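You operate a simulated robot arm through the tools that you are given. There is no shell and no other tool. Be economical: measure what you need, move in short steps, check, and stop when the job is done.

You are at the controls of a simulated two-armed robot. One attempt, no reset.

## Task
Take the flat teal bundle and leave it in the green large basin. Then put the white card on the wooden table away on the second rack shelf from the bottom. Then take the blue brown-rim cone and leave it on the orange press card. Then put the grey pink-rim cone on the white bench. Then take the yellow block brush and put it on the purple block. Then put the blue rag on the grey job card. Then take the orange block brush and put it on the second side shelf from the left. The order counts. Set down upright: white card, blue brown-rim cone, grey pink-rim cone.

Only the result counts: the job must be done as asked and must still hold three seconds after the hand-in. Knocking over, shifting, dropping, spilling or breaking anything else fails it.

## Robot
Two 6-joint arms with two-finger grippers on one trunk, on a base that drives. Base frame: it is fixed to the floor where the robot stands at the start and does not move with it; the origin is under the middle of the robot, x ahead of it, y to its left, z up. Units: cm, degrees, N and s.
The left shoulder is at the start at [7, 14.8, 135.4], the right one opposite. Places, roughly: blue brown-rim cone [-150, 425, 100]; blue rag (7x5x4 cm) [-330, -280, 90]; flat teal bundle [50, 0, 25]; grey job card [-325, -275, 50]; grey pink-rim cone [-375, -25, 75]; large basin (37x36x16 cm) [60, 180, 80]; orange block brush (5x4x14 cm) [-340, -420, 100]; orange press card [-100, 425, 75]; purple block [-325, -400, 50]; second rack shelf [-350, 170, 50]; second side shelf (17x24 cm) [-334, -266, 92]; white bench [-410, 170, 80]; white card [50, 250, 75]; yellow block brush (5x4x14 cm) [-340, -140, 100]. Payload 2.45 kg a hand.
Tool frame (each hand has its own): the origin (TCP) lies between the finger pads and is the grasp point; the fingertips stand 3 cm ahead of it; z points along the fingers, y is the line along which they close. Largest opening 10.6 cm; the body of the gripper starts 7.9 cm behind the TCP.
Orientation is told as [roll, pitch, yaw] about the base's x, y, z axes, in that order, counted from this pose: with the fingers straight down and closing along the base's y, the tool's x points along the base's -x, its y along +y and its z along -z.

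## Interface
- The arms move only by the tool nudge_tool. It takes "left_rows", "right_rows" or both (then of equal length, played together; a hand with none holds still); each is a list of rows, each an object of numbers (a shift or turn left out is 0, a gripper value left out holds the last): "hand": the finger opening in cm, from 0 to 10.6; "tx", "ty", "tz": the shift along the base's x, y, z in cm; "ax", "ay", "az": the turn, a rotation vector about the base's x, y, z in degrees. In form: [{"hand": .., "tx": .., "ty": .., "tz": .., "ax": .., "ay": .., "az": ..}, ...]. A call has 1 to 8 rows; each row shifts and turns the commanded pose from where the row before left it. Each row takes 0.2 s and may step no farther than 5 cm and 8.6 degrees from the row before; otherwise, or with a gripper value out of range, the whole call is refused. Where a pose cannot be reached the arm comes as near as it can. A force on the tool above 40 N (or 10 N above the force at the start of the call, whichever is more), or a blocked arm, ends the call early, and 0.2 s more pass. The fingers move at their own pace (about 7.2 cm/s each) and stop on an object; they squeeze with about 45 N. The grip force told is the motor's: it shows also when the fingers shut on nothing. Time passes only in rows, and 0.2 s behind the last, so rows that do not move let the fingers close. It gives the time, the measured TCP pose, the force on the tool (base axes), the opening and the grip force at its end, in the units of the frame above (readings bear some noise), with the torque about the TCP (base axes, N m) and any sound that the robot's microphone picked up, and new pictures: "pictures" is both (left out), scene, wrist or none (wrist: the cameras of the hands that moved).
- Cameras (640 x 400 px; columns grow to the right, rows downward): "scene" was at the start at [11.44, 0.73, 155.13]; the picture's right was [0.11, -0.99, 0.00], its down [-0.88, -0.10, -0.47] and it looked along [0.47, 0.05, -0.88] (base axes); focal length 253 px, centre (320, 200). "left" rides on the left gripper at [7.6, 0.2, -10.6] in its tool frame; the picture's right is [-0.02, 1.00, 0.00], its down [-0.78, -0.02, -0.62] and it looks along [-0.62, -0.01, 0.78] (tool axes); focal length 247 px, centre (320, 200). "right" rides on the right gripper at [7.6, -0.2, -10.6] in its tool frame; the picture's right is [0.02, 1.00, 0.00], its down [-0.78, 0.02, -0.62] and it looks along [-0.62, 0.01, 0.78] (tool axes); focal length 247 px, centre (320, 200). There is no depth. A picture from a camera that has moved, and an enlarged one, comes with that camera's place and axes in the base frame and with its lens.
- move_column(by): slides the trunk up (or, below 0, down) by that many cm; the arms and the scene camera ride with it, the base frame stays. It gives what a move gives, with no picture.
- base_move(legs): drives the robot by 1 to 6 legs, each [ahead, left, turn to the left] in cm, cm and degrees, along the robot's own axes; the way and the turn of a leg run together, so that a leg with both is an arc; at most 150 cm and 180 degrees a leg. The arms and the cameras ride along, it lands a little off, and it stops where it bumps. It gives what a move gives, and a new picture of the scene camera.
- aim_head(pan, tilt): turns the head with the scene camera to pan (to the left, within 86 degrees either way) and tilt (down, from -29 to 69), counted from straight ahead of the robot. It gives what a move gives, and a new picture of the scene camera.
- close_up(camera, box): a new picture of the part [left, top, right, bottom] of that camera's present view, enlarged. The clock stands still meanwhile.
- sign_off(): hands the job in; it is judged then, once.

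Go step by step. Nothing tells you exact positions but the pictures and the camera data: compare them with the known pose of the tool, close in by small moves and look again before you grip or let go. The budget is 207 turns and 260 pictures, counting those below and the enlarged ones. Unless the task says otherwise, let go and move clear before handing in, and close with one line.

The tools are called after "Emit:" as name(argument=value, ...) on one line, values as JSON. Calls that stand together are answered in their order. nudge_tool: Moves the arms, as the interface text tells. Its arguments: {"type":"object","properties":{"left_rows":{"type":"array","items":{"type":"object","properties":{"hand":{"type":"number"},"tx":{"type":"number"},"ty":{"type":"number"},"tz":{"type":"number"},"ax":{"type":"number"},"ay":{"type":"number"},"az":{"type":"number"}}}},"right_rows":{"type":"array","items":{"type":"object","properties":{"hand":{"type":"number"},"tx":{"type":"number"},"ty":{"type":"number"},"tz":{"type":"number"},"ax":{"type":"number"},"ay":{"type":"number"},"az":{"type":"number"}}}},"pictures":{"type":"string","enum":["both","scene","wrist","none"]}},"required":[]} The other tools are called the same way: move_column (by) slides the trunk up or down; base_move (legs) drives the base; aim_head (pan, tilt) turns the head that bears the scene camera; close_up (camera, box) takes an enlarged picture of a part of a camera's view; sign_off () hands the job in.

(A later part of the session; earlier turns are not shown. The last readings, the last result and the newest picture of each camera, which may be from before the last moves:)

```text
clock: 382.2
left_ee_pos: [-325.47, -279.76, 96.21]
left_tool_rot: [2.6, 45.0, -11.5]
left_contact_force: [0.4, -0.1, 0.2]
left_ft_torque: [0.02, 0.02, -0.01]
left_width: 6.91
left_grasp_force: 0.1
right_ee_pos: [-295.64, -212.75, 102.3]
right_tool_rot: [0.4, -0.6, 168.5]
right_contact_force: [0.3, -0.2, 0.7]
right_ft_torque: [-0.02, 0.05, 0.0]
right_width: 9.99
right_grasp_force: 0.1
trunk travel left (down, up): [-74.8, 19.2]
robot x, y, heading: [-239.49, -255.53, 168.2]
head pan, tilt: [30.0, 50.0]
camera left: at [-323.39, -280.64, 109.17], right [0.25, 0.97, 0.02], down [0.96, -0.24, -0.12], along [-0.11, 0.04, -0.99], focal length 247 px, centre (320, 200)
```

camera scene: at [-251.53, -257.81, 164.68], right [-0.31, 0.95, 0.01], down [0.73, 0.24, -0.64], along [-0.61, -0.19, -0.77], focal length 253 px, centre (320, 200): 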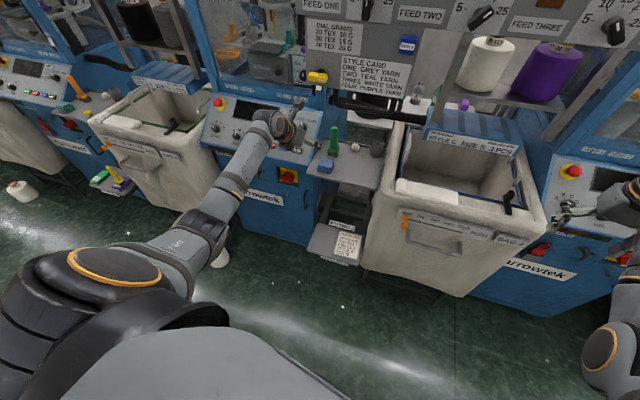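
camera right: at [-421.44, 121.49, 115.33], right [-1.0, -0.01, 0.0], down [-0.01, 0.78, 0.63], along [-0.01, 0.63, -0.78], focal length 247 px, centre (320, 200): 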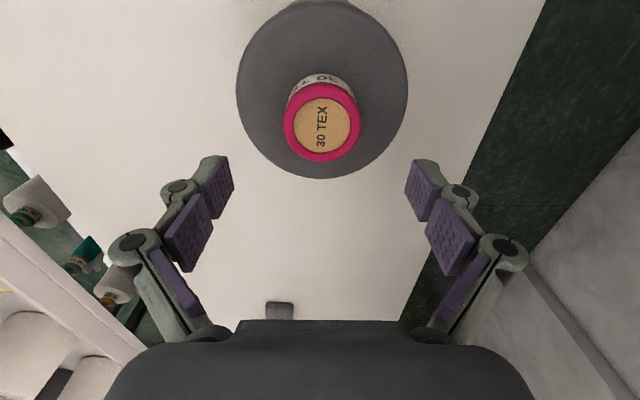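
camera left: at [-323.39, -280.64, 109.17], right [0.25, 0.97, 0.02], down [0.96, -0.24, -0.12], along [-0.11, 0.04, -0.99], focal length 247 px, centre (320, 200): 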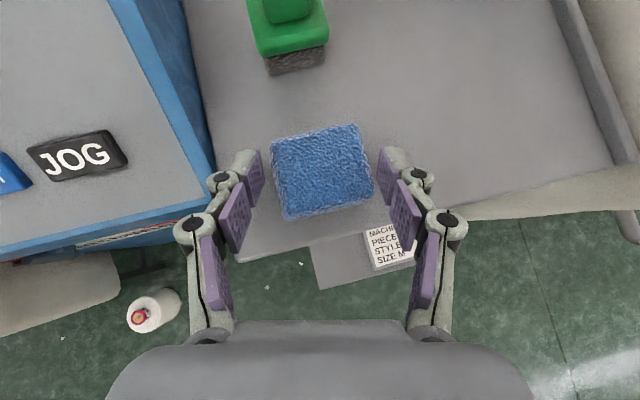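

Emit:
move_column(by=-1.2)

Emit:
nudge_tool(left_rows=[{"hand": 2}, {}, {}, {}], pictures="wrist")

```text
clock: 382.9
left_ee_pos: [-325.39, -279.77, 94.99]
left_tool_rot: [2.6, 45.0, -11.5]
left_contact_force: [0.1, 1.0, 0.3]
left_ft_torque: [0.01, 0.02, 0.02]
left_width: 6.86
left_grasp_force: 0.0
right_ee_pos: [-295.76, -212.7, 101.1]
right_tool_rot: [0.3, -0.7, 168.5]
right_contact_force: [-0.2, 0.4, 0.1]
right_ft_torque: [0.01, 0.03, 0.01]
right_width: 10.0
right_grasp_force: 0.0
trunk travel left (down, up): [-73.6, 20.4]
robot x, y, heading: [-239.39, -255.38, 167.9]
head pan, tilt: [30.0, 50.0]
```

```text
clock: 383.9
left_ee_pos: [-325.53, -279.76, 94.95]
left_tool_rot: [2.6, 45.2, -11.6]
left_contact_force: [0.6, -0.1, 0.0]
left_ft_torque: [-0.03, 0.0, 0.03]
left_width: 6.66
left_grasp_force: 44.9
right_ee_pos: [-295.72, -212.65, 101.22]
right_tool_rot: [0.3, -0.8, 168.4]
right_contact_force: [0.0, -0.1, 0.4]
right_ft_torque: [0.01, -0.03, -0.04]
right_width: 9.99
right_grasp_force: 0.1
trunk travel left (down, up): [-73.6, 20.4]
robot x, y, heading: [-239.48, -255.32, 167.9]
head pan, tilt: [30.0, 50.0]
camera left: at [-323.35, -280.64, 108.0], right [0.25, 0.97, 0.02], down [0.96, -0.24, -0.12], along [-0.11, 0.04, -0.99], focal length 247 px, centre (320, 200)
```

left: 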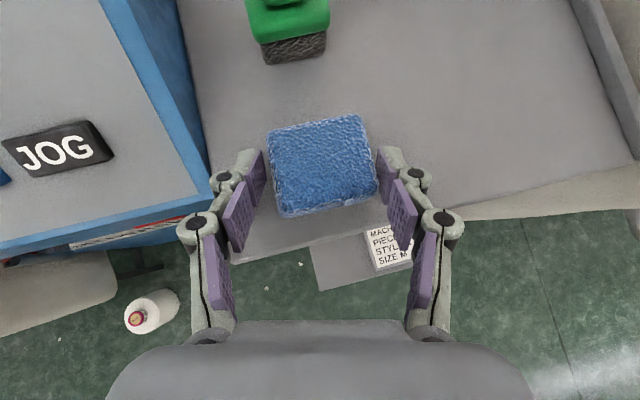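

Emit:
move_column(by=6)

Emit:
nudge_tool(left_rows=[{}], pictures="wrist")

```text
clock: 384.9
left_ee_pos: [-325.47, -279.85, 100.96]
left_tool_rot: [2.6, 45.0, -11.5]
left_contact_force: [-0.6, -0.3, -0.4]
left_ft_torque: [-0.01, 0.0, 0.04]
left_width: 6.62
left_grasp_force: 44.7
right_ee_pos: [-295.74, -212.71, 107.16]
right_tool_rot: [0.2, -0.7, 168.6]
right_contact_force: [-0.4, -1.6, 0.5]
right_ft_torque: [-0.01, -0.03, -0.01]
right_width: 9.99
right_grasp_force: 0.1
trunk travel left (down, up): [-79.6, 14.4]
robot x, y, heading: [-239.69, -255.58, 168.3]
head pan, tilt: [30.0, 50.0]
```

```text
clock: 385.2
left_ee_pos: [-325.38, -279.82, 101.01]
left_tool_rot: [2.6, 45.1, -11.5]
left_contact_force: [-0.5, -0.1, 0.5]
left_ft_torque: [0.03, 0.01, 0.0]
left_width: 6.62
left_grasp_force: 45.3
right_ee_pos: [-295.58, -212.74, 107.18]
right_tool_rot: [0.3, -0.8, 168.4]
right_contact_force: [-0.2, 0.5, 0.7]
right_ft_torque: [0.01, 0.0, 0.0]
right_width: 10.01
right_grasp_force: 0.1
trunk travel left (down, up): [-79.6, 14.4]
robot x, y, heading: [-239.97, -254.98, 168.3]
head pan, tilt: [30.0, 50.0]
camera left: at [-323.34, -280.65, 114.01], right [0.25, 0.97, 0.02], down [0.96, -0.24, -0.12], along [-0.11, 0.04, -0.99], focal length 247 px, centre (320, 200)
```

left: 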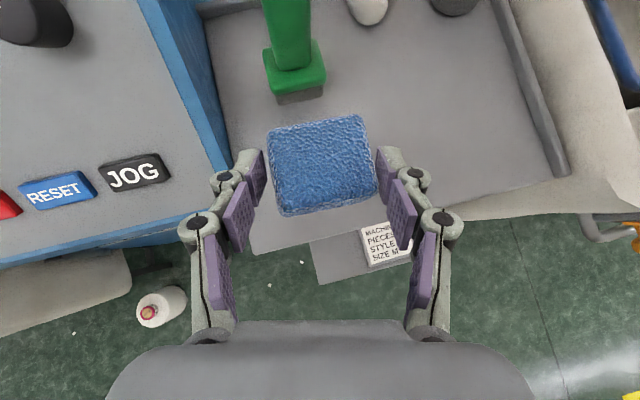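

Rag held. Let me look at the job card on the plate below.

Emit:
close_up(camera="scene", box=[270, 150, 430, 290])

```text
2.86 times, centred on (350, 220) of scene
camera zoom: at [-251.85, -256.74, 153.46], right [-0.31, 0.95, 0.0], down [0.73, 0.24, -0.64], along [-0.61, -0.2, -0.77], focal length 723 px, centre (234, 143)
```

zoom: 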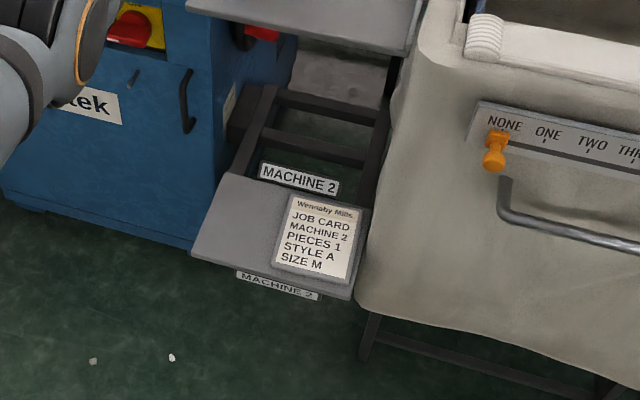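

Card centre ≈ [-318, -264], about 12 cm square, right beside the bag bin; I'll set the rag at about [-316.5, -266.5]. First retract in x, then shift sideways.

Emit:
nudge_tool(left_rows=[{"tx": 3.5, "ty": -0.7}, {"tx": 3.5, "ty": -0.7}, {}], pictures="none")

Emit:
base_move(legs=[[0, -14.9, 0]])

Emit:
nudge_tool(left_rows=[{}], pictures="wrist")

```text
clock: 386.1
left_ee_pos: [-324.36, -282.27, 99.3]
left_tool_rot: [2.6, 45.0, -11.4]
left_contact_force: [-0.5, -0.5, -0.2]
left_ft_torque: [0.01, 0.01, -0.02]
left_width: 6.59
left_grasp_force: 45.3
left hand out of reach, approached as far as the arm can: row 1, 2
right_ee_pos: [-295.67, -212.64, 107.24]
right_tool_rot: [0.3, -0.8, 168.5]
right_contact_force: [-0.1, -0.5, -1.3]
right_ft_torque: [0.02, 0.01, -0.02]
right_width: 9.98
right_grasp_force: 0.0
trunk travel left (down, up): [-79.6, 14.4]
robot x, y, heading: [-239.43, -255.29, 168.0]
head pan, tilt: [30.0, 50.0]
```

```text
clock: 387.4
left_ee_pos: [-321.23, -267.64, 99.15]
left_tool_rot: [2.8, 45.0, -11.3]
left_contact_force: [0.6, -0.5, 0.4]
left_ft_torque: [-0.01, -0.02, -0.03]
left_width: 6.54
left_grasp_force: 45.3
right_ee_pos: [-292.6, -198.18, 107.29]
right_tool_rot: [0.2, -0.8, 168.6]
right_contact_force: [1.1, 0.1, -0.6]
right_ft_torque: [0.02, -0.01, 0.0]
right_width: 10.02
right_grasp_force: 0.0
trunk travel left (down, up): [-79.6, 14.4]
robot x, y, heading: [-236.31, -240.27, 168.1]
head pan, tilt: [30.0, 50.0]
camera scene: at [-248.8, -242.14, 153.45], right [-0.31, 0.95, 0.0], down [0.73, 0.24, -0.64], along [-0.61, -0.2, -0.77], focal length 253 px, centre (320, 200)
```

scene: 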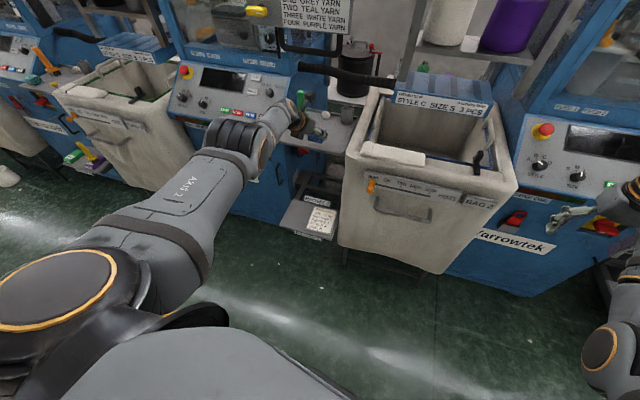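

```text
clock: 387.8
left_ee_pos: [-321.15, -267.67, 99.24]
left_tool_rot: [2.5, 45.1, -11.4]
left_contact_force: [-0.2, -0.3, -0.6]
left_ft_torque: [0.0, 0.02, 0.01]
left_width: 6.52
left_grasp_force: 45.2
right_ee_pos: [-292.69, -198.08, 107.14]
right_tool_rot: [0.3, -0.8, 168.7]
right_contact_force: [-0.2, -0.2, -0.5]
right_ft_torque: [0.03, 0.0, -0.02]
right_width: 10.01
right_grasp_force: 0.0
trunk travel left (down, up): [-79.6, 14.4]
robot x, y, heading: [-236.51, -240.48, 168.2]
head pan, tilt: [30.0, 50.0]
camera left: at [-319.1, -268.45, 112.3], right [0.24, 0.97, 0.02], down [0.96, -0.24, -0.12], along [-0.11, 0.04, -0.99], focal length 247 px, centre (320, 200)
```

left: 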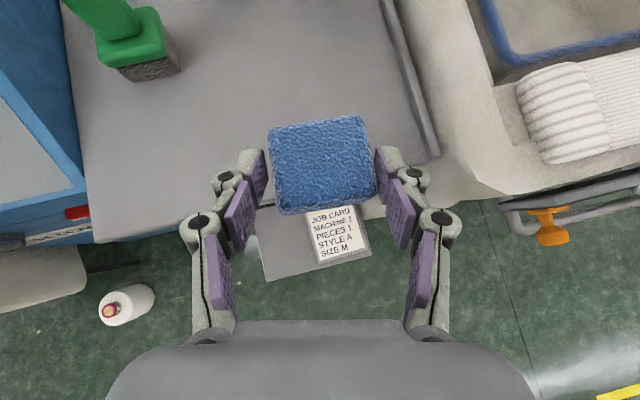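

Emit:
base_move(legs=[[-5.3, -0.5, 0]])

Emit:
move_column(by=-30)

Emit:
nudge_tool(left_rows=[{}], pictures="wrist")

```text
clock: 388.8
left_ee_pos: [-316.26, -268.0, 98.75]
left_tool_rot: [2.6, 44.7, -11.5]
left_contact_force: [-0.4, 0.0, -0.1]
left_ft_torque: [0.01, -0.05, -0.02]
left_width: 6.47
left_grasp_force: 44.6
right_ee_pos: [-288.0, -198.49, 106.68]
right_tool_rot: [0.3, -0.3, 168.7]
right_contact_force: [-1.2, 0.7, -0.1]
right_ft_torque: [-0.03, -0.1, -0.03]
right_width: 9.97
right_grasp_force: 0.0
trunk travel left (down, up): [-79.6, 14.4]
robot x, y, heading: [-231.43, -241.23, 168.1]
head pan, tilt: [30.0, 50.0]
camera scene: at [-244.25, -242.36, 153.38], right [-0.31, 0.95, 0.0], down [0.73, 0.24, -0.64], along [-0.61, -0.2, -0.77], focal length 253 px, centre (320, 200)
```

scene: 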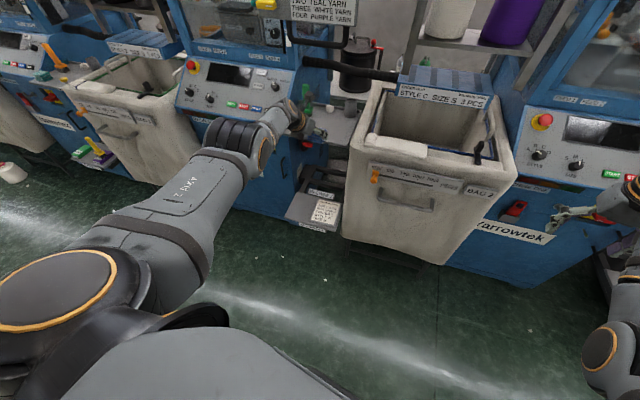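

```text
clock: 391.8
left_ee_pos: [-315.8, -268.2, 69.2]
left_tool_rot: [2.6, 45.0, -11.4]
left_contact_force: [-0.2, 0.2, -0.3]
left_ft_torque: [0.0, -0.02, -0.03]
left_width: 6.38
left_grasp_force: 45.7
right_ee_pos: [-287.3, -198.62, 77.2]
right_tool_rot: [0.2, -0.8, 168.6]
right_contact_force: [-0.1, -0.8, -0.3]
right_ft_torque: [0.02, -0.02, -0.01]
right_width: 10.03
right_grasp_force: 0.1
trunk travel left (down, up): [-49.6, 44.4]
robot x, y, heading: [-231.18, -240.87, 168.4]
head pan, tilt: [30.0, 50.0]
```

```text
clock: 392.2
left_ee_pos: [-315.82, -268.11, 69.29]
left_tool_rot: [2.7, 44.9, -11.4]
left_contact_force: [0.1, 0.1, -0.8]
left_ft_torque: [0.03, -0.02, 0.01]
left_width: 6.37
left_grasp_force: 44.9
right_ee_pos: [-287.47, -198.61, 77.19]
right_tool_rot: [0.3, -0.9, 168.7]
right_contact_force: [0.1, 0.6, 0.1]
right_ft_torque: [0.03, 0.0, 0.02]
right_width: 9.97
right_grasp_force: 0.0
trunk travel left (down, up): [-49.6, 44.4]
robot x, y, heading: [-231.2, -241.21, 168.1]
head pan, tilt: [30.0, 50.0]
camera left: at [-313.79, -268.98, 82.32], right [0.24, 0.97, 0.02], down [0.96, -0.24, -0.12], along [-0.11, 0.04, -0.99], focal length 247 px, centre (320, 200)
```

left: 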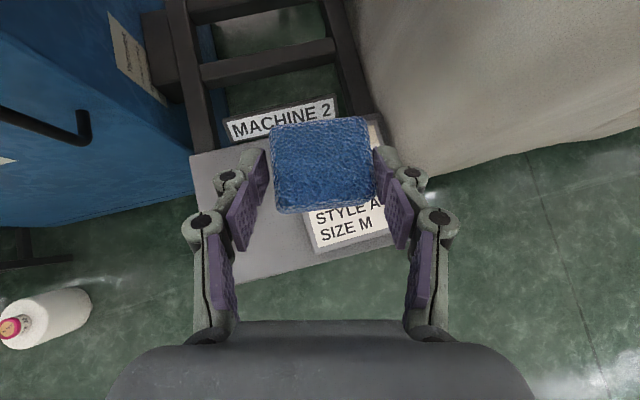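

Emit:
base_move(legs=[[0, -2.3, 0]])

Emit:
move_column(by=-9)

Emit:
nudge_tool(left_rows=[{}], pictures="wrist")

Emit:
close_up(camera="scene", box=[240, 100, 400, 240])

```text
clock: 393.0
left_ee_pos: [-315.3, -265.88, 69.35]
left_tool_rot: [2.7, 45.0, -11.3]
left_contact_force: [0.5, 0.2, -0.6]
left_ft_torque: [-0.05, -0.04, 0.0]
left_width: 6.34
left_grasp_force: 45.3
right_ee_pos: [-287.06, -196.33, 77.13]
right_tool_rot: [0.2, -0.7, 168.7]
right_contact_force: [0.0, -0.6, -0.7]
right_ft_torque: [-0.02, -0.04, -0.02]
right_width: 9.99
right_grasp_force: 0.1
trunk travel left (down, up): [-49.6, 44.4]
robot x, y, heading: [-230.66, -238.42, 168.2]
head pan, tilt: [30.0, 50.0]
camera scene: at [-242.98, -240.19, 123.46], right [-0.31, 0.95, 0.0], down [0.73, 0.24, -0.64], along [-0.61, -0.2, -0.77], focal length 253 px, centre (320, 200)
```

scene: 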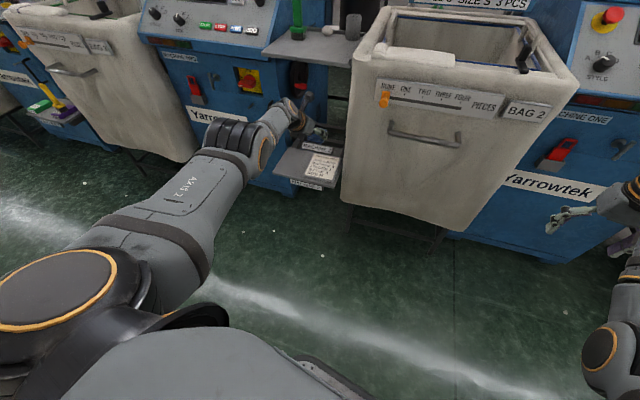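

```text
clock: 394.2
left_ee_pos: [-315.29, -265.94, 60.29]
left_tool_rot: [2.6, 45.0, -11.4]
left_contact_force: [0.1, 0.2, 0.6]
left_ft_torque: [0.0, -0.02, 0.02]
left_width: 6.26
left_grasp_force: 44.9
right_ee_pos: [-286.87, -196.35, 68.35]
right_tool_rot: [0.4, -0.8, 168.8]
right_contact_force: [0.3, -0.1, 0.7]
right_ft_torque: [-0.01, 0.01, 0.04]
right_width: 9.98
right_grasp_force: 0.0
trunk travel left (down, up): [-40.6, 53.4]
robot x, y, heading: [-230.82, -238.85, 168.2]
head pan, tilt: [30.0, 50.0]
```

```text
clock: 394.6
left_ee_pos: [-315.28, -265.84, 60.22]
left_tool_rot: [2.6, 45.0, -11.4]
left_contact_force: [-0.6, -0.2, -0.2]
left_ft_torque: [0.03, 0.0, 0.01]
left_width: 6.27
left_grasp_force: 45.0
right_ee_pos: [-286.69, -196.32, 68.23]
right_tool_rot: [0.4, -0.8, 168.7]
right_contact_force: [-0.4, 1.5, 0.6]
right_ft_torque: [-0.03, 0.01, 0.02]
right_width: 10.0
right_grasp_force: 0.0
trunk travel left (down, up): [-40.6, 53.4]
robot x, y, heading: [-230.3, -238.84, 168.0]
head pan, tilt: [30.0, 50.0]
camera left: at [-313.32, -266.73, 73.32], right [0.24, 0.97, 0.02], down [0.96, -0.24, -0.12], along [-0.11, 0.04, -0.99], focal length 247 px, centre (320, 200)
```

left: 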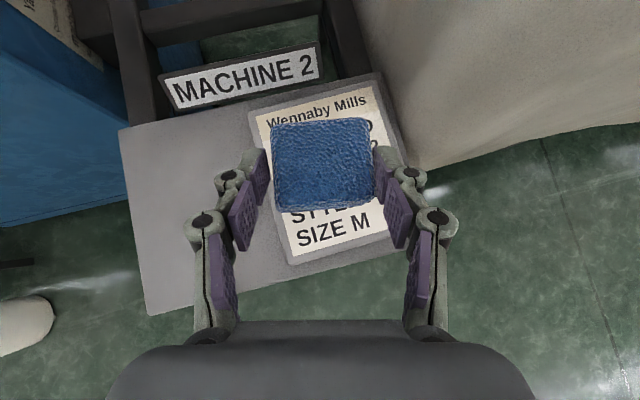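

```text
2.86 times, centred on (320, 170) of scene
camera zoom: at [-242.97, -240.23, 114.47], right [-0.31, 0.95, 0.0], down [0.73, 0.24, -0.64], along [-0.61, -0.2, -0.77], focal length 723 px, centre (320, 286)
```

zoom: 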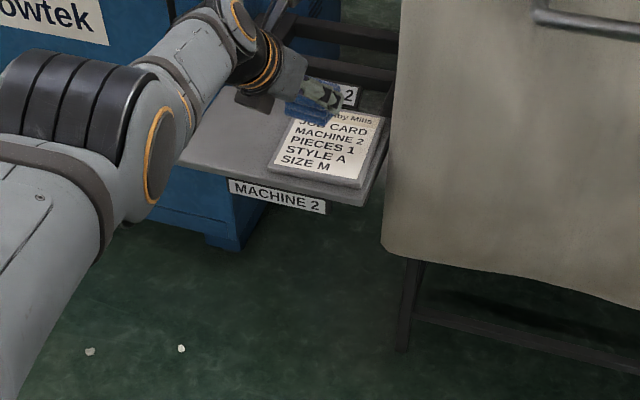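

Emit:
move_column(by=-3.5)

Emit:
move_column(by=-1)

Emit:
move_column(by=-0.5)

```text
clock: 395.4
left_ee_pos: [-315.29, -265.82, 56.81]
left_tool_rot: [2.6, 45.0, -11.5]
left_contact_force: [-0.2, 0.5, 0.2]
left_ft_torque: [0.0, -0.01, 0.0]
left_width: 6.26
left_grasp_force: 45.0
right_ee_pos: [-286.82, -196.34, 64.75]
right_tool_rot: [0.3, -0.8, 168.7]
right_contact_force: [0.2, -0.8, -0.2]
right_ft_torque: [0.03, 0.02, 0.0]
right_width: 9.98
right_grasp_force: 0.0
trunk travel left (down, up): [-37.1, 56.9]
robot x, y, heading: [-230.43, -238.52, 168.2]
head pan, tilt: [30.0, 50.0]
```

```text
clock: 396.0
left_ee_pos: [-315.37, -265.76, 55.77]
left_tool_rot: [2.6, 45.0, -11.5]
left_contact_force: [1.0, 0.8, -0.8]
left_ft_torque: [0.0, -0.01, -0.01]
left_width: 6.21
left_grasp_force: 44.9
right_ee_pos: [-286.89, -196.34, 63.74]
right_tool_rot: [0.3, -0.8, 168.7]
right_contact_force: [0.0, -0.2, 0.3]
right_ft_torque: [0.0, 0.0, 0.04]
right_width: 9.98
right_grasp_force: 0.0
trunk travel left (down, up): [-36.1, 57.9]
robot x, y, heading: [-230.73, -239.24, 168.0]
head pan, tilt: [30.0, 50.0]
```

```text
clock: 396.5
left_ee_pos: [-315.31, -265.83, 55.33]
left_tool_rot: [2.6, 45.0, -11.3]
left_contact_force: [0.3, 0.0, -0.8]
left_ft_torque: [-0.02, -0.02, -0.04]
left_width: 6.18
left_grasp_force: 44.6
right_ee_pos: [-286.92, -196.38, 63.15]
right_tool_rot: [0.3, -0.8, 168.7]
right_contact_force: [-0.7, 0.3, -0.2]
right_ft_torque: [-0.01, 0.0, 0.0]
right_width: 10.0
right_grasp_force: 0.1
trunk travel left (down, up): [-35.6, 58.4]
robot x, y, heading: [-230.64, -238.94, 168.2]
head pan, tilt: [30.0, 50.0]
```

Emit:
move_column(by=-0.7)

Emit:
nudge_tool(left_rows=[{}], pictures="wrist")

Emit:
close_up(camera="scene", box=[270, 90, 370, 170])

```text
clock: 397.1
left_ee_pos: [-315.35, -266.03, 55.15]
left_tool_rot: [2.4, 45.3, -11.4]
left_contact_force: [-1.2, 0.0, 10.5]
left_ft_torque: [-0.17, 0.29, 0.07]
left_width: 6.21
left_grasp_force: 45.2
right_ee_pos: [-286.82, -196.28, 62.58]
right_tool_rot: [0.5, -0.9, 168.7]
right_contact_force: [-0.3, 1.0, 0.4]
right_ft_torque: [0.0, -0.01, 0.0]
right_width: 10.03
right_grasp_force: 0.1
trunk travel left (down, up): [-34.9, 59.1]
robot x, y, heading: [-230.44, -238.59, 168.0]
head pan, tilt: [30.0, 50.0]
```

```text
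clock: 397.5
left_ee_pos: [-315.43, -265.86, 54.98]
left_tool_rot: [2.5, 45.4, -11.5]
left_contact_force: [-4.2, -1.5, 14.3]
left_ft_torque: [-0.18, 0.45, 0.07]
left_width: 6.19
left_grasp_force: 44.8
right_ee_pos: [-286.8, -196.28, 62.63]
right_tool_rot: [0.4, -0.9, 168.7]
right_contact_force: [-0.3, 0.5, 0.7]
right_ft_torque: [0.03, -0.01, -0.02]
right_width: 9.96
right_grasp_force: 0.0
trunk travel left (down, up): [-34.9, 59.1]
robot x, y, heading: [-230.74, -239.02, 168.0]
head pan, tilt: [30.0, 50.0]
camera left: at [-313.24, -266.72, 68.02], right [0.24, 0.97, 0.01], down [0.96, -0.24, -0.12], along [-0.11, 0.04, -0.99], focal length 247 px, centre (320, 200)
```

left: 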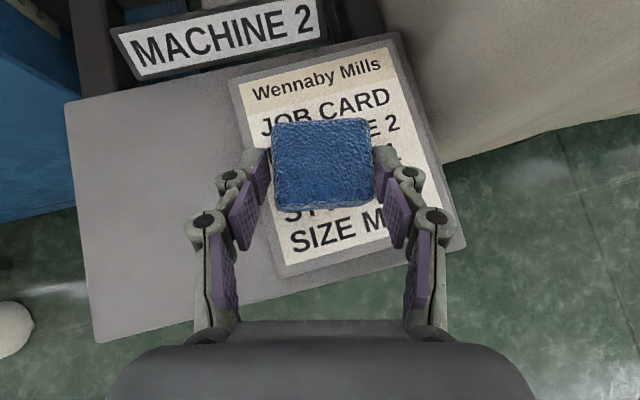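

```text
5.00 times, centred on (320, 130) of scene
camera zoom: at [-242.75, -240.16, 108.81], right [-0.31, 0.95, 0.0], down [0.73, 0.24, -0.64], along [-0.61, -0.2, -0.76], focal length 1265 px, centre (320, 550)
```

zoom: 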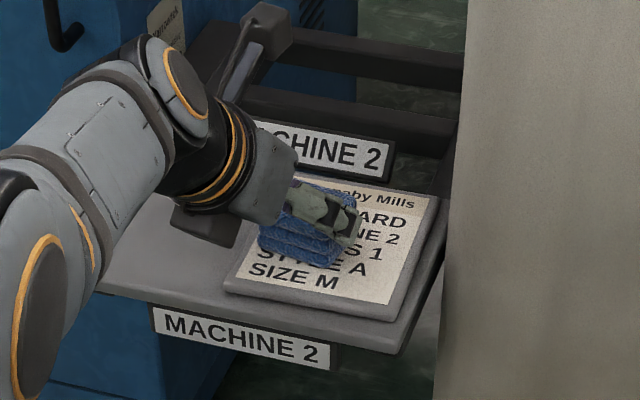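

Rag is on the card. Relieve and release.

Emit:
move_column(by=0.4)

Emit:
nudge_tool(left_rows=[{"hand": 7.4}, {}, {}], pictures="none")

Emit:
move_column(by=8)

Emit:
nudge_tool(left_rows=[{}], pictures="wrist")

```text
clock: 398.0
left_ee_pos: [-315.23, -265.86, 55.02]
left_tool_rot: [2.6, 45.0, -11.5]
left_contact_force: [-0.6, -1.4, 9.1]
left_ft_torque: [-0.06, 0.4, 0.08]
left_width: 6.14
left_grasp_force: 44.3
right_ee_pos: [-286.79, -196.33, 62.88]
right_tool_rot: [0.4, -0.9, 168.6]
right_contact_force: [-0.3, 0.4, 0.8]
right_ft_torque: [0.01, -0.02, 0.01]
right_width: 9.97
right_grasp_force: 0.0
trunk travel left (down, up): [-35.3, 58.7]
robot x, y, heading: [-230.77, -238.81, 167.8]
head pan, tilt: [30.0, 50.0]
```

```text
clock: 398.8
left_ee_pos: [-315.28, -265.92, 54.95]
left_tool_rot: [2.6, 44.9, -11.4]
left_contact_force: [-0.5, 0.2, -0.1]
left_ft_torque: [-0.02, 0.01, -0.01]
left_width: 7.36
left_grasp_force: 0.1
right_ee_pos: [-286.95, -196.26, 62.89]
right_tool_rot: [0.3, -0.8, 168.6]
right_contact_force: [-0.1, 0.0, 0.4]
right_ft_torque: [0.02, -0.04, 0.03]
right_width: 9.99
right_grasp_force: 0.0
trunk travel left (down, up): [-35.3, 58.7]
robot x, y, heading: [-230.99, -239.01, 167.9]
head pan, tilt: [30.0, 50.0]
```

```text
clock: 400.0
left_ee_pos: [-315.35, -266.05, 62.98]
left_tool_rot: [2.6, 45.0, -11.4]
left_contact_force: [-1.0, 0.3, -0.4]
left_ft_torque: [0.01, -0.01, -0.01]
left_width: 7.39
left_grasp_force: 0.0
right_ee_pos: [-286.99, -196.37, 70.86]
right_tool_rot: [0.3, -0.7, 168.7]
right_contact_force: [0.1, 0.2, -0.7]
right_ft_torque: [-0.04, 0.01, 0.04]
right_width: 9.98
right_grasp_force: 0.1
trunk travel left (down, up): [-43.3, 50.7]
robot x, y, heading: [-230.33, -238.89, 168.1]
head pan, tilt: [30.0, 50.0]
```

```text
clock: 400.4
left_ee_pos: [-315.4, -265.87, 62.87]
left_tool_rot: [2.5, 45.0, -11.4]
left_contact_force: [0.0, -0.5, 0.3]
left_ft_torque: [0.02, -0.01, -0.01]
left_width: 7.42
left_grasp_force: 0.0
right_ee_pos: [-286.93, -196.42, 70.86]
right_tool_rot: [0.3, -0.8, 168.7]
right_contact_force: [0.0, -0.9, -0.7]
right_ft_torque: [0.02, 0.0, -0.03]
right_width: 9.99
right_grasp_force: 0.1
trunk travel left (down, up): [-43.3, 50.7]
robot x, y, heading: [-230.53, -238.7, 168.0]
head pan, tilt: [30.0, 50.0]
camera left: at [-313.32, -266.74, 76.01], right [0.24, 0.97, 0.02], down [0.96, -0.24, -0.12], along [-0.11, 0.04, -0.99], focal length 247 px, centre (320, 200)
```

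left: 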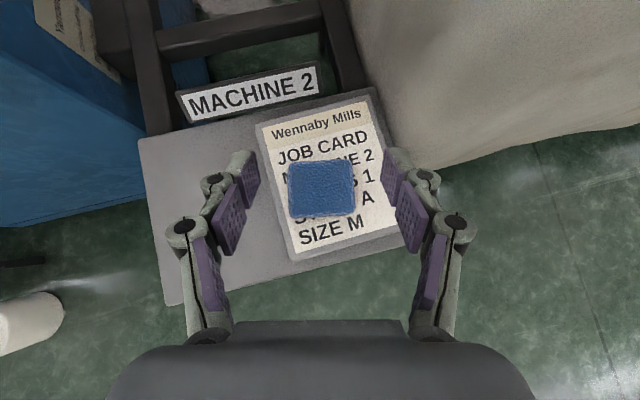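

Rag is on the grey job card. Last: the orange brush at about [-337, -422]. I note a green bowl on the floor near [-203, -413], so I'll pass at x≈-258. First raise and re-pose the left arm.

Emit:
move_column(by=40)

Emit:
move_column(by=9)

Emit:
nudge_tool(left_rows=[{"tx": 1, "ty": 4, "hand": 5.6}, {"tx": 2, "ty": 4}, {"tx": 3}, {}], pictures="none")

Emit:
aim_head(pan=60, tilt=45)

```text
clock: 404.2
left_ee_pos: [-315.43, -265.89, 103.02]
left_tool_rot: [2.6, 44.9, -11.3]
left_contact_force: [-0.3, -0.3, 0.5]
left_ft_torque: [-0.04, 0.0, 0.0]
left_width: 7.4
left_grasp_force: 0.1
right_ee_pos: [-286.88, -196.34, 110.88]
right_tool_rot: [0.2, -0.7, 168.7]
right_contact_force: [0.5, -1.4, -0.2]
right_ft_torque: [0.03, -0.02, 0.0]
right_width: 9.97
right_grasp_force: 0.1
trunk travel left (down, up): [-83.3, 10.7]
robot x, y, heading: [-230.82, -238.57, 167.9]
head pan, tilt: [30.0, 50.0]
```

```text
clock: 405.5
left_ee_pos: [-315.43, -265.88, 111.98]
left_tool_rot: [2.7, 44.9, -11.4]
left_contact_force: [-0.1, -0.4, -0.5]
left_ft_torque: [0.03, 0.03, 0.0]
left_width: 7.4
left_grasp_force: 0.1
right_ee_pos: [-287.06, -196.3, 119.89]
right_tool_rot: [0.3, -0.9, 168.7]
right_contact_force: [0.0, 0.5, -0.2]
right_ft_torque: [-0.02, 0.02, 0.04]
right_width: 10.0
right_grasp_force: 0.0
trunk travel left (down, up): [-92.3, 1.7]
robot x, y, heading: [-230.34, -238.66, 167.9]
head pan, tilt: [30.0, 50.0]
```

```text
clock: 406.5
left_ee_pos: [-315.83, -258.42, 110.5]
left_tool_rot: [2.6, 45.1, -11.3]
left_contact_force: [-0.1, 0.3, 1.0]
left_ft_torque: [-0.02, 0.02, 0.0]
left_width: 5.6
left_grasp_force: 0.0
left hand out of reach, approached as far as the arm can: row 1, 2, 3
right_ee_pos: [-286.8, -196.28, 120.03]
right_tool_rot: [0.2, -0.8, 168.7]
right_contact_force: [-0.3, 0.2, -1.3]
right_ft_torque: [0.02, -0.01, 0.0]
right_width: 9.98
right_grasp_force: 0.1
trunk travel left (down, up): [-92.3, 1.7]
robot x, y, heading: [-230.88, -238.88, 168.2]
head pan, tilt: [30.0, 50.0]
```

```text
clock: 407.4
left_ee_pos: [-315.86, -258.31, 110.41]
left_tool_rot: [2.6, 45.0, -11.5]
left_contact_force: [-0.7, -0.4, 0.0]
left_ft_torque: [0.01, 0.0, 0.03]
left_width: 5.6
left_grasp_force: 0.1
right_ee_pos: [-286.98, -196.34, 119.87]
right_tool_rot: [0.3, -0.8, 168.7]
right_contact_force: [0.2, 0.1, -0.7]
right_ft_torque: [0.0, -0.02, -0.02]
right_width: 10.0
right_grasp_force: 0.0
trunk travel left (down, up): [-92.3, 1.7]
robot x, y, heading: [-230.8, -238.9, 168.1]
head pan, tilt: [60.0, 45.0]
camera scene: at [-241.11, -243.85, 166.86], right [-0.74, 0.67, 0.0], down [0.47, 0.53, -0.71], along [-0.47, -0.53, -0.71], focal length 253 px, centre (320, 200)
```

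scene: 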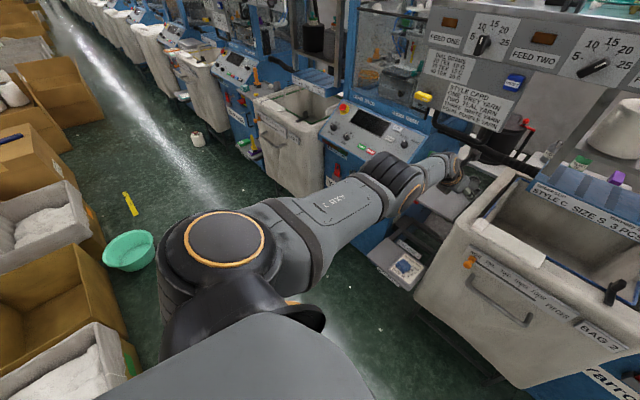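

The rag sits on the card. I nudge the left hand up to let it retract.

Emit:
nudge_tool(left_rows=[{"tz": 2}, {"tz": 0.5}, {}], pictures="none")

```text
clock: 408.2
left_ee_pos: [-316.4, -258.4, 112.4]
left_tool_rot: [2.7, 44.6, -11.4]
left_contact_force: [4.6, 1.2, -10.1]
left_ft_torque: [-0.04, 0.96, 0.08]
left_width: 5.6
left_grasp_force: 0.0
left hand out of reach, approached as far as the arm can: row 1
right_ee_pos: [-287.05, -196.27, 119.85]
right_tool_rot: [0.3, -0.6, 168.7]
right_contact_force: [-0.1, -0.9, 0.2]
right_ft_torque: [0.0, 0.05, -0.02]
right_width: 10.0
right_grasp_force: 0.1
trunk travel left (down, up): [-92.3, 1.7]
robot x, y, heading: [-230.39, -238.94, 168.0]
head pan, tilt: [60.0, 45.0]
```

The hand touched the hanging bar above. Lower at once and move away sideways.

Emit:
move_column(by=-4)

Emit:
base_move(legs=[[0, 22, 0]])

Emit:
nudge_tool(left_rows=[{}], pictures="wrist")

```text
clock: 409.1
left_ee_pos: [-316.59, -258.37, 108.64]
left_tool_rot: [2.6, 45.0, -11.4]
left_contact_force: [0.6, 0.3, 0.2]
left_ft_torque: [-0.01, 0.0, 0.04]
left_width: 5.61
left_grasp_force: 0.0
right_ee_pos: [-286.93, -196.31, 115.93]
right_tool_rot: [0.2, -0.8, 168.7]
right_contact_force: [-0.9, 0.7, -0.2]
right_ft_torque: [-0.02, 0.01, 0.03]
right_width: 10.02
right_grasp_force: 0.1
trunk travel left (down, up): [-88.3, 5.7]
robot x, y, heading: [-230.55, -238.79, 168.1]
head pan, tilt: [60.0, 45.0]
```

```text
clock: 410.7
left_ee_pos: [-320.88, -279.58, 108.69]
left_tool_rot: [2.4, 44.9, -11.7]
left_contact_force: [0.6, 0.1, 0.0]
left_ft_torque: [-0.02, 0.0, 0.01]
left_width: 5.61
left_grasp_force: 0.1
right_ee_pos: [-291.28, -217.39, 115.72]
right_tool_rot: [0.4, -0.8, 168.6]
right_contact_force: [-0.1, 0.5, 0.0]
right_ft_torque: [-0.03, 0.04, 0.01]
right_width: 9.99
right_grasp_force: 0.0
trunk travel left (down, up): [-88.3, 5.7]
robot x, y, heading: [-235.55, -260.38, 168.1]
head pan, tilt: [60.0, 45.0]
camera scene: at [-245.57, -264.98, 162.87], right [-0.74, 0.67, 0.0], down [0.47, 0.52, -0.71], along [-0.47, -0.53, -0.71], focal length 253 px, centre (320, 200)
```

scene: 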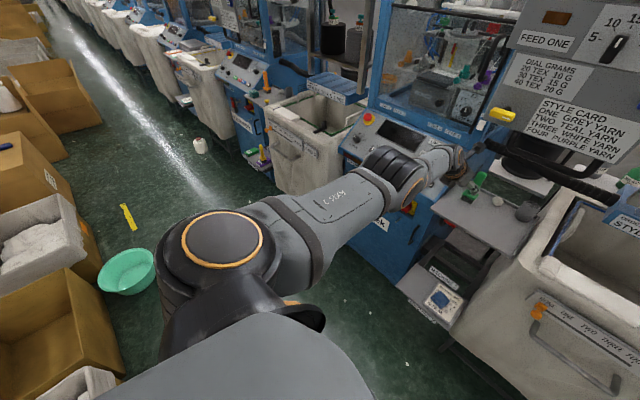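

```text
clock: 411.1
left_ee_pos: [-321.02, -279.66, 108.73]
left_tool_rot: [2.7, 44.9, -11.4]
left_contact_force: [0.4, -0.7, -0.4]
left_ft_torque: [-0.02, 0.03, -0.04]
left_width: 5.6
left_grasp_force: 0.1
right_ee_pos: [-291.41, -217.68, 115.91]
right_tool_rot: [0.3, -0.7, 168.6]
right_contact_force: [0.4, -0.9, -0.4]
right_ft_torque: [-0.02, 0.03, 0.0]
right_width: 10.02
right_grasp_force: 0.0
trunk travel left (down, up): [-88.3, 5.7]
robot x, y, heading: [-235.3, -260.48, 168.0]
head pan, tilt: [60.0, 45.0]
camera left: at [-319.03, -280.55, 121.65], right [0.25, 0.97, 0.02], down [0.96, -0.24, -0.11], along [-0.11, 0.04, -0.99], focal length 247 px, centre (320, 200)
```

left: 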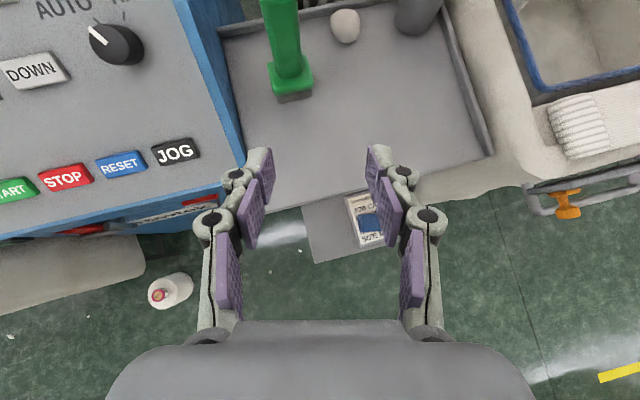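

Emit:
nudge_tool(left_rows=[{"tz": 2, "tx": 1}, {"tx": 3}, {"tx": 3}, {}], pictures="none")

```text
clock: 412.1
left_ee_pos: [-321.31, -280.14, 109.35]
left_tool_rot: [2.7, 44.9, -11.5]
left_contact_force: [-0.3, 0.1, -0.1]
left_ft_torque: [-0.01, -0.02, -0.02]
left_width: 5.6
left_grasp_force: 0.1
left hand out of reach, approached as far as the arm can: row 1, 2, 3
right_ee_pos: [-291.33, -217.62, 115.9]
right_tool_rot: [0.3, -0.8, 168.5]
right_contact_force: [0.8, -0.1, 0.7]
right_ft_torque: [0.02, 0.02, 0.0]
right_width: 10.01
right_grasp_force: 0.0
trunk travel left (down, up): [-88.3, 5.7]
robot x, y, heading: [-235.27, -259.83, 168.0]
head pan, tilt: [60.0, 45.0]
```

Emit:
nudge_tool(left_rows=[{"tz": -1.3}, {"tz": -1.3}, {}], pictures="none")

```text
clock: 412.9
left_ee_pos: [-320.53, -279.81, 106.78]
left_tool_rot: [2.7, 45.1, -11.6]
left_contact_force: [1.0, -0.4, -0.8]
left_ft_torque: [0.01, 0.02, -0.02]
left_width: 5.61
left_grasp_force: 0.0
left hand out of reach, approached as far as the arm can: row 2
right_ee_pos: [-291.32, -217.7, 115.83]
right_tool_rot: [0.3, -0.8, 168.4]
right_contact_force: [-0.1, 0.3, 0.4]
right_ft_torque: [0.0, -0.01, -0.01]
right_width: 10.0
right_grasp_force: 0.0
trunk travel left (down, up): [-88.3, 5.7]
robot x, y, heading: [-235.49, -260.6, 167.9]
head pan, tilt: [60.0, 45.0]
```

Emit:
nudge_tool(left_rows=[{"tz": 1.5}, {"tz": 1.2}, {}], pictures="none")

Emit:
nudge_tool(left_rows=[{"tx": 2, "ty": -0.4}, {}], pictures="none")

```text
clock: 413.7
left_ee_pos: [-321.17, -279.96, 109.15]
left_tool_rot: [2.7, 44.9, -11.6]
left_contact_force: [0.1, -0.3, -0.4]
left_ft_torque: [0.0, 0.0, 0.0]
left_width: 5.6
left_grasp_force: 0.0
left hand out of reach, approached as far as the arm can: row 1, 2
right_ee_pos: [-291.4, -217.62, 115.77]
right_tool_rot: [0.3, -0.8, 168.6]
right_contact_force: [-0.1, 0.3, -0.1]
right_ft_torque: [0.01, 0.01, 0.0]
right_width: 10.01
right_grasp_force: 0.0
trunk travel left (down, up): [-88.3, 5.7]
robot x, y, heading: [-235.26, -260.32, 168.0]
head pan, tilt: [60.0, 45.0]
```

```text
clock: 414.3
left_ee_pos: [-321.0, -280.56, 108.85]
left_tool_rot: [2.6, 45.0, -11.5]
left_contact_force: [0.2, 0.3, 0.7]
left_ft_torque: [-0.03, 0.0, 0.0]
left_width: 5.62
left_grasp_force: 0.2
left hand out of reach, approached as far as the arm can: row 1
right_ee_pos: [-291.35, -217.69, 115.84]
right_tool_rot: [0.4, -0.8, 168.5]
right_contact_force: [-0.7, 1.5, 0.1]
right_ft_torque: [-0.03, -0.01, 0.0]
right_width: 10.01
right_grasp_force: 0.0
trunk travel left (down, up): [-88.3, 5.7]
robot x, y, heading: [-235.25, -260.33, 168.2]
head pan, tilt: [60.0, 45.0]
```

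Emit:
nudge_tool(left_rows=[{"ty": -3}, {"ty": -3}, {"tx": 3}, {"tx": 3}, {}], pictures="none")

```text
clock: 415.5
left_ee_pos: [-314.35, -286.18, 108.87]
left_tool_rot: [2.7, 44.8, -11.4]
left_contact_force: [-0.7, 0.2, -1.1]
left_ft_torque: [0.02, 0.01, -0.03]
left_width: 5.58
left_grasp_force: 0.1
left hand out of reach, approached as far as the arm can: row 2
right_ee_pos: [-291.49, -217.71, 115.83]
right_tool_rot: [0.3, -0.7, 168.5]
right_contact_force: [0.1, 0.7, 0.3]
right_ft_torque: [0.0, -0.03, 0.0]
right_width: 10.01
right_grasp_force: 0.0
trunk travel left (down, up): [-88.3, 5.7]
robot x, y, heading: [-235.35, -260.29, 167.9]
head pan, tilt: [60.0, 45.0]
```

Emit:
nudge_tool(left_rows=[{"az": 8}, {"az": 8}, {}], pictures="none")

```text
clock: 416.3
left_ee_pos: [-319.69, -289.61, 107.21]
left_tool_rot: [3.0, 45.0, 3.4]
left_contact_force: [1.2, 0.1, -0.9]
left_ft_torque: [0.02, -0.03, -0.01]
left_width: 5.58
left_grasp_force: 0.2
left hand out of reach, approached as far as the arm can: row 1, 2
right_ee_pos: [-291.39, -217.68, 115.86]
right_tool_rot: [0.2, -0.7, 168.5]
right_contact_force: [-0.5, 1.0, -0.1]
right_ft_torque: [0.0, 0.04, 0.03]
right_width: 9.99
right_grasp_force: 0.0
trunk travel left (down, up): [-88.3, 5.7]
robot x, y, heading: [-235.41, -260.32, 167.7]
head pan, tilt: [60.0, 45.0]
```

Rel-yaw 195° works with a wider lateral offset; that lets me stand clear of the bowl with a 30° grip like before. Retracting a bit more.

Emit:
nudge_tool(left_rows=[{"tx": 3, "ty": -0.6, "tz": 1}, {"tx": 3, "ty": -0.6, "tz": 1}, {}], pictures="wrist")

```text
clock: 417.1
left_ee_pos: [-317.76, -293.78, 107.49]
left_tool_rot: [2.6, 44.8, 4.2]
left_contact_force: [-0.4, 0.3, -1.2]
left_ft_torque: [0.0, -0.01, -0.03]
left_width: 5.58
left_grasp_force: 0.1
left hand out of reach, approached as far as the arm can: row 1, 2
right_ee_pos: [-291.38, -217.65, 115.88]
right_tool_rot: [0.3, -0.9, 168.5]
right_contact_force: [-0.6, -0.6, 0.2]
right_ft_torque: [-0.04, 0.02, 0.02]
right_width: 10.01
right_grasp_force: 0.1
trunk travel left (down, up): [-88.3, 5.7]
robot x, y, heading: [-235.16, -260.38, 167.8]
head pan, tilt: [60.0, 45.0]
camera left: at [-315.65, -293.96, 120.43], right [-0.03, 1.0, 0.02], down [0.99, 0.03, -0.11], along [-0.11, 0.02, -0.99], focal length 247 px, centre (320, 200)
```

left: 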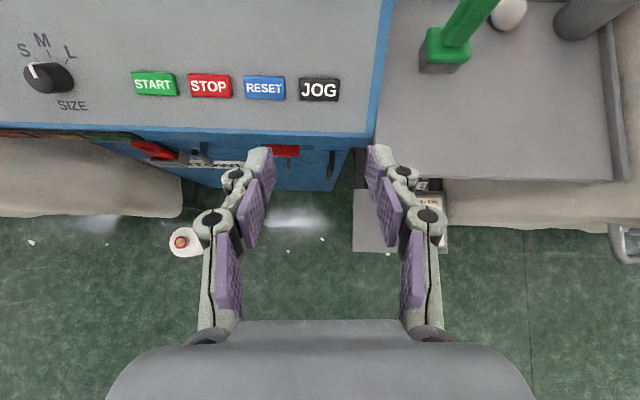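

Good. Now raise, shift to a gap between panels, turn to face down the aisle and drive past the bowl.

Emit:
base_move(legs=[[0, 28, 0], [0, 0, 102]])

Emit:
move_column(by=5)

Emit:
aim_head(pan=0, tilt=45)

```text
clock: 420.6
left_ee_pos: [-307.11, -347.47, 107.44]
left_tool_rot: [2.7, 44.9, 24.3]
left_contact_force: [-0.5, 0.8, -1.2]
left_ft_torque: [0.01, -0.03, 0.04]
left_width: 5.59
left_grasp_force: 0.1
right_ee_pos: [-308.18, -266.28, 115.73]
right_tool_rot: [-0.3, -0.1, -172.5]
right_contact_force: [11.2, -0.8, 1.5]
right_ft_torque: [0.16, 1.47, -0.09]
right_width: 9.98
right_grasp_force: 0.2
trunk travel left (down, up): [-88.3, 5.7]
robot x, y, heading: [-241.03, -287.59, -171.8]
head pan, tilt: [60.0, 45.0]
stopped in leg 2: the force on the tool passed its limit at 112 N (the readings are from after the stop); the commanded pose is now the measured one
camera scene: at [-249.02, -295.99, 162.86], right [-0.93, 0.37, 0.0], down [0.26, 0.66, -0.71], along [-0.26, -0.66, -0.71], focal length 253 px, centre (320, 200)
```

scene: 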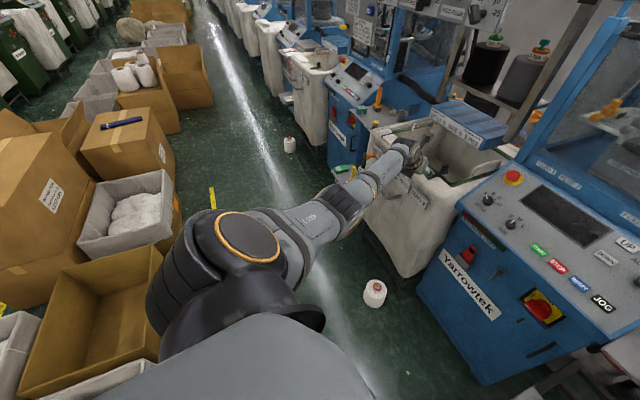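

```text
clock: 421.5
left_ee_pos: [-307.22, -347.48, 112.38]
left_tool_rot: [2.7, 44.9, 24.3]
left_contact_force: [-0.9, 0.3, 0.0]
left_ft_torque: [-0.04, -0.03, 0.03]
left_width: 5.62
left_grasp_force: 0.1
right_ee_pos: [-308.23, -266.22, 120.8]
right_tool_rot: [-0.2, 0.0, -172.4]
right_contact_force: [0.8, 0.4, 0.1]
right_ft_torque: [-0.04, -0.01, 0.01]
right_width: 9.98
right_grasp_force: 0.0
trunk travel left (down, up): [-93.3, 0.7]
robot x, y, heading: [-241.1, -287.54, -172.0]
head pan, tilt: [60.0, 45.0]
```

```text
clock: 422.8
left_ee_pos: [-307.23, -347.47, 112.39]
left_tool_rot: [2.7, 45.0, 24.3]
left_contact_force: [0.4, -0.5, 0.8]
left_ft_torque: [0.0, 0.01, 0.0]
left_width: 5.59
left_grasp_force: 0.0
right_ee_pos: [-308.2, -266.22, 120.8]
right_tool_rot: [-0.3, 0.0, -172.4]
right_contact_force: [-0.4, 0.6, 0.3]
right_ft_torque: [0.0, -0.01, -0.02]
right_width: 10.01
right_grasp_force: 0.0
trunk travel left (down, up): [-93.3, 0.7]
robot x, y, heading: [-241.12, -287.7, -172.0]
head pan, tilt: [0.0, 45.0]
camera scene: at [-254.18, -289.59, 167.85], right [-0.14, 0.99, 0.0], down [0.7, 0.1, -0.71], along [-0.7, -0.1, -0.71], focal length 253 px, centre (320, 200)
```

scene: 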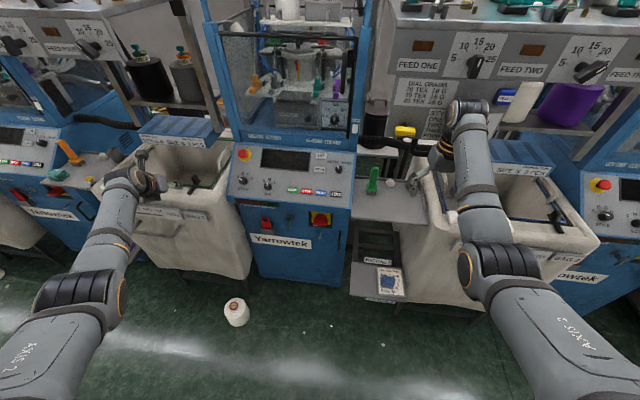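

The right wrist brushed the panel edge again; I back off and shift past it before turning.

Emit:
base_move(legs=[[-5, 0, 0], [0, 14, 0]])

Emit:
base_move(legs=[[0, 0, 82]])

```text
clock: 424.6
left_ee_pos: [-300.06, -360.21, 112.59]
left_tool_rot: [2.6, 45.1, 24.1]
left_contact_force: [-0.5, -0.1, 0.5]
left_ft_torque: [-0.02, -0.01, 0.03]
left_width: 5.58
left_grasp_force: 0.0
right_ee_pos: [-301.05, -278.85, 120.9]
right_tool_rot: [-0.2, -0.1, -172.4]
right_contact_force: [1.0, 1.2, -0.3]
right_ft_torque: [-0.03, 0.03, 0.06]
right_width: 10.02
right_grasp_force: 0.1
trunk travel left (down, up): [-93.3, 0.7]
robot x, y, heading: [-234.01, -300.87, -171.7]
head pan, tilt: [0.0, 45.0]
camera scene: at [-246.91, -302.16, 167.89], right [-0.14, 0.99, 0.0], down [0.7, 0.1, -0.71], along [-0.7, -0.1, -0.71], focal length 253 px, centre (320, 200)
```

scene: 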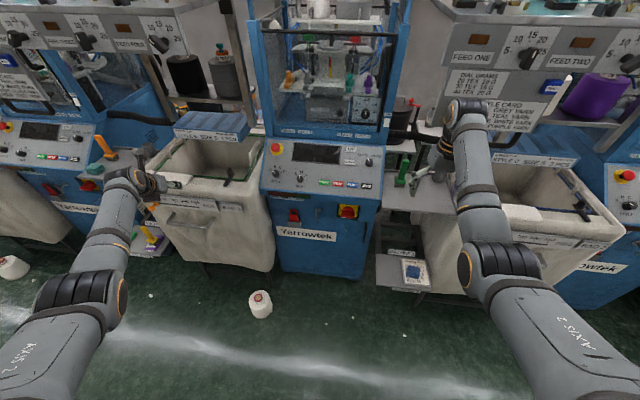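

```text
clock: 428.5
left_ee_pos: [-184.59, -374.64, 112.32]
left_tool_rot: [2.6, 44.9, 106.1]
left_contact_force: [-0.5, 0.6, 0.6]
left_ft_torque: [-0.01, 0.01, 0.05]
left_width: 5.58
left_grasp_force: 0.0
right_ee_pos: [-265.03, -363.97, 120.9]
right_tool_rot: [-0.3, 0.1, -90.5]
right_contact_force: [1.1, -0.3, -0.4]
right_ft_torque: [-0.02, 0.01, -0.02]
right_width: 9.98
right_grasp_force: 0.1
trunk travel left (down, up): [-93.3, 0.7]
robot x, y, heading: [-234.07, -301.13, -89.8]
head pan, tilt: [0.0, 45.0]
camera scene: at [-234.22, -313.9, 167.85], right [-1.0, 0.0, 0.0], down [0.0, 0.71, -0.71], along [0.0, -0.71, -0.71], focal length 253 px, centre (320, 200)
```

scene: 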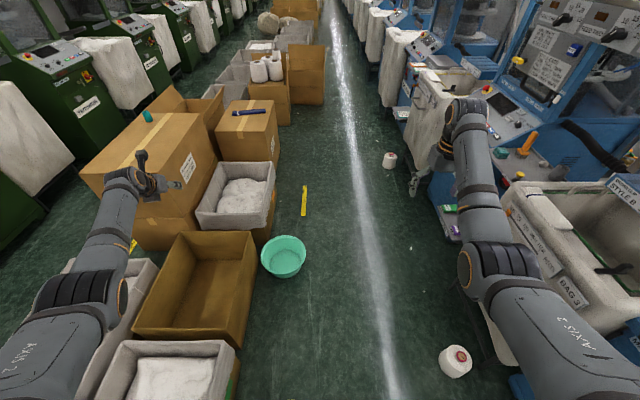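

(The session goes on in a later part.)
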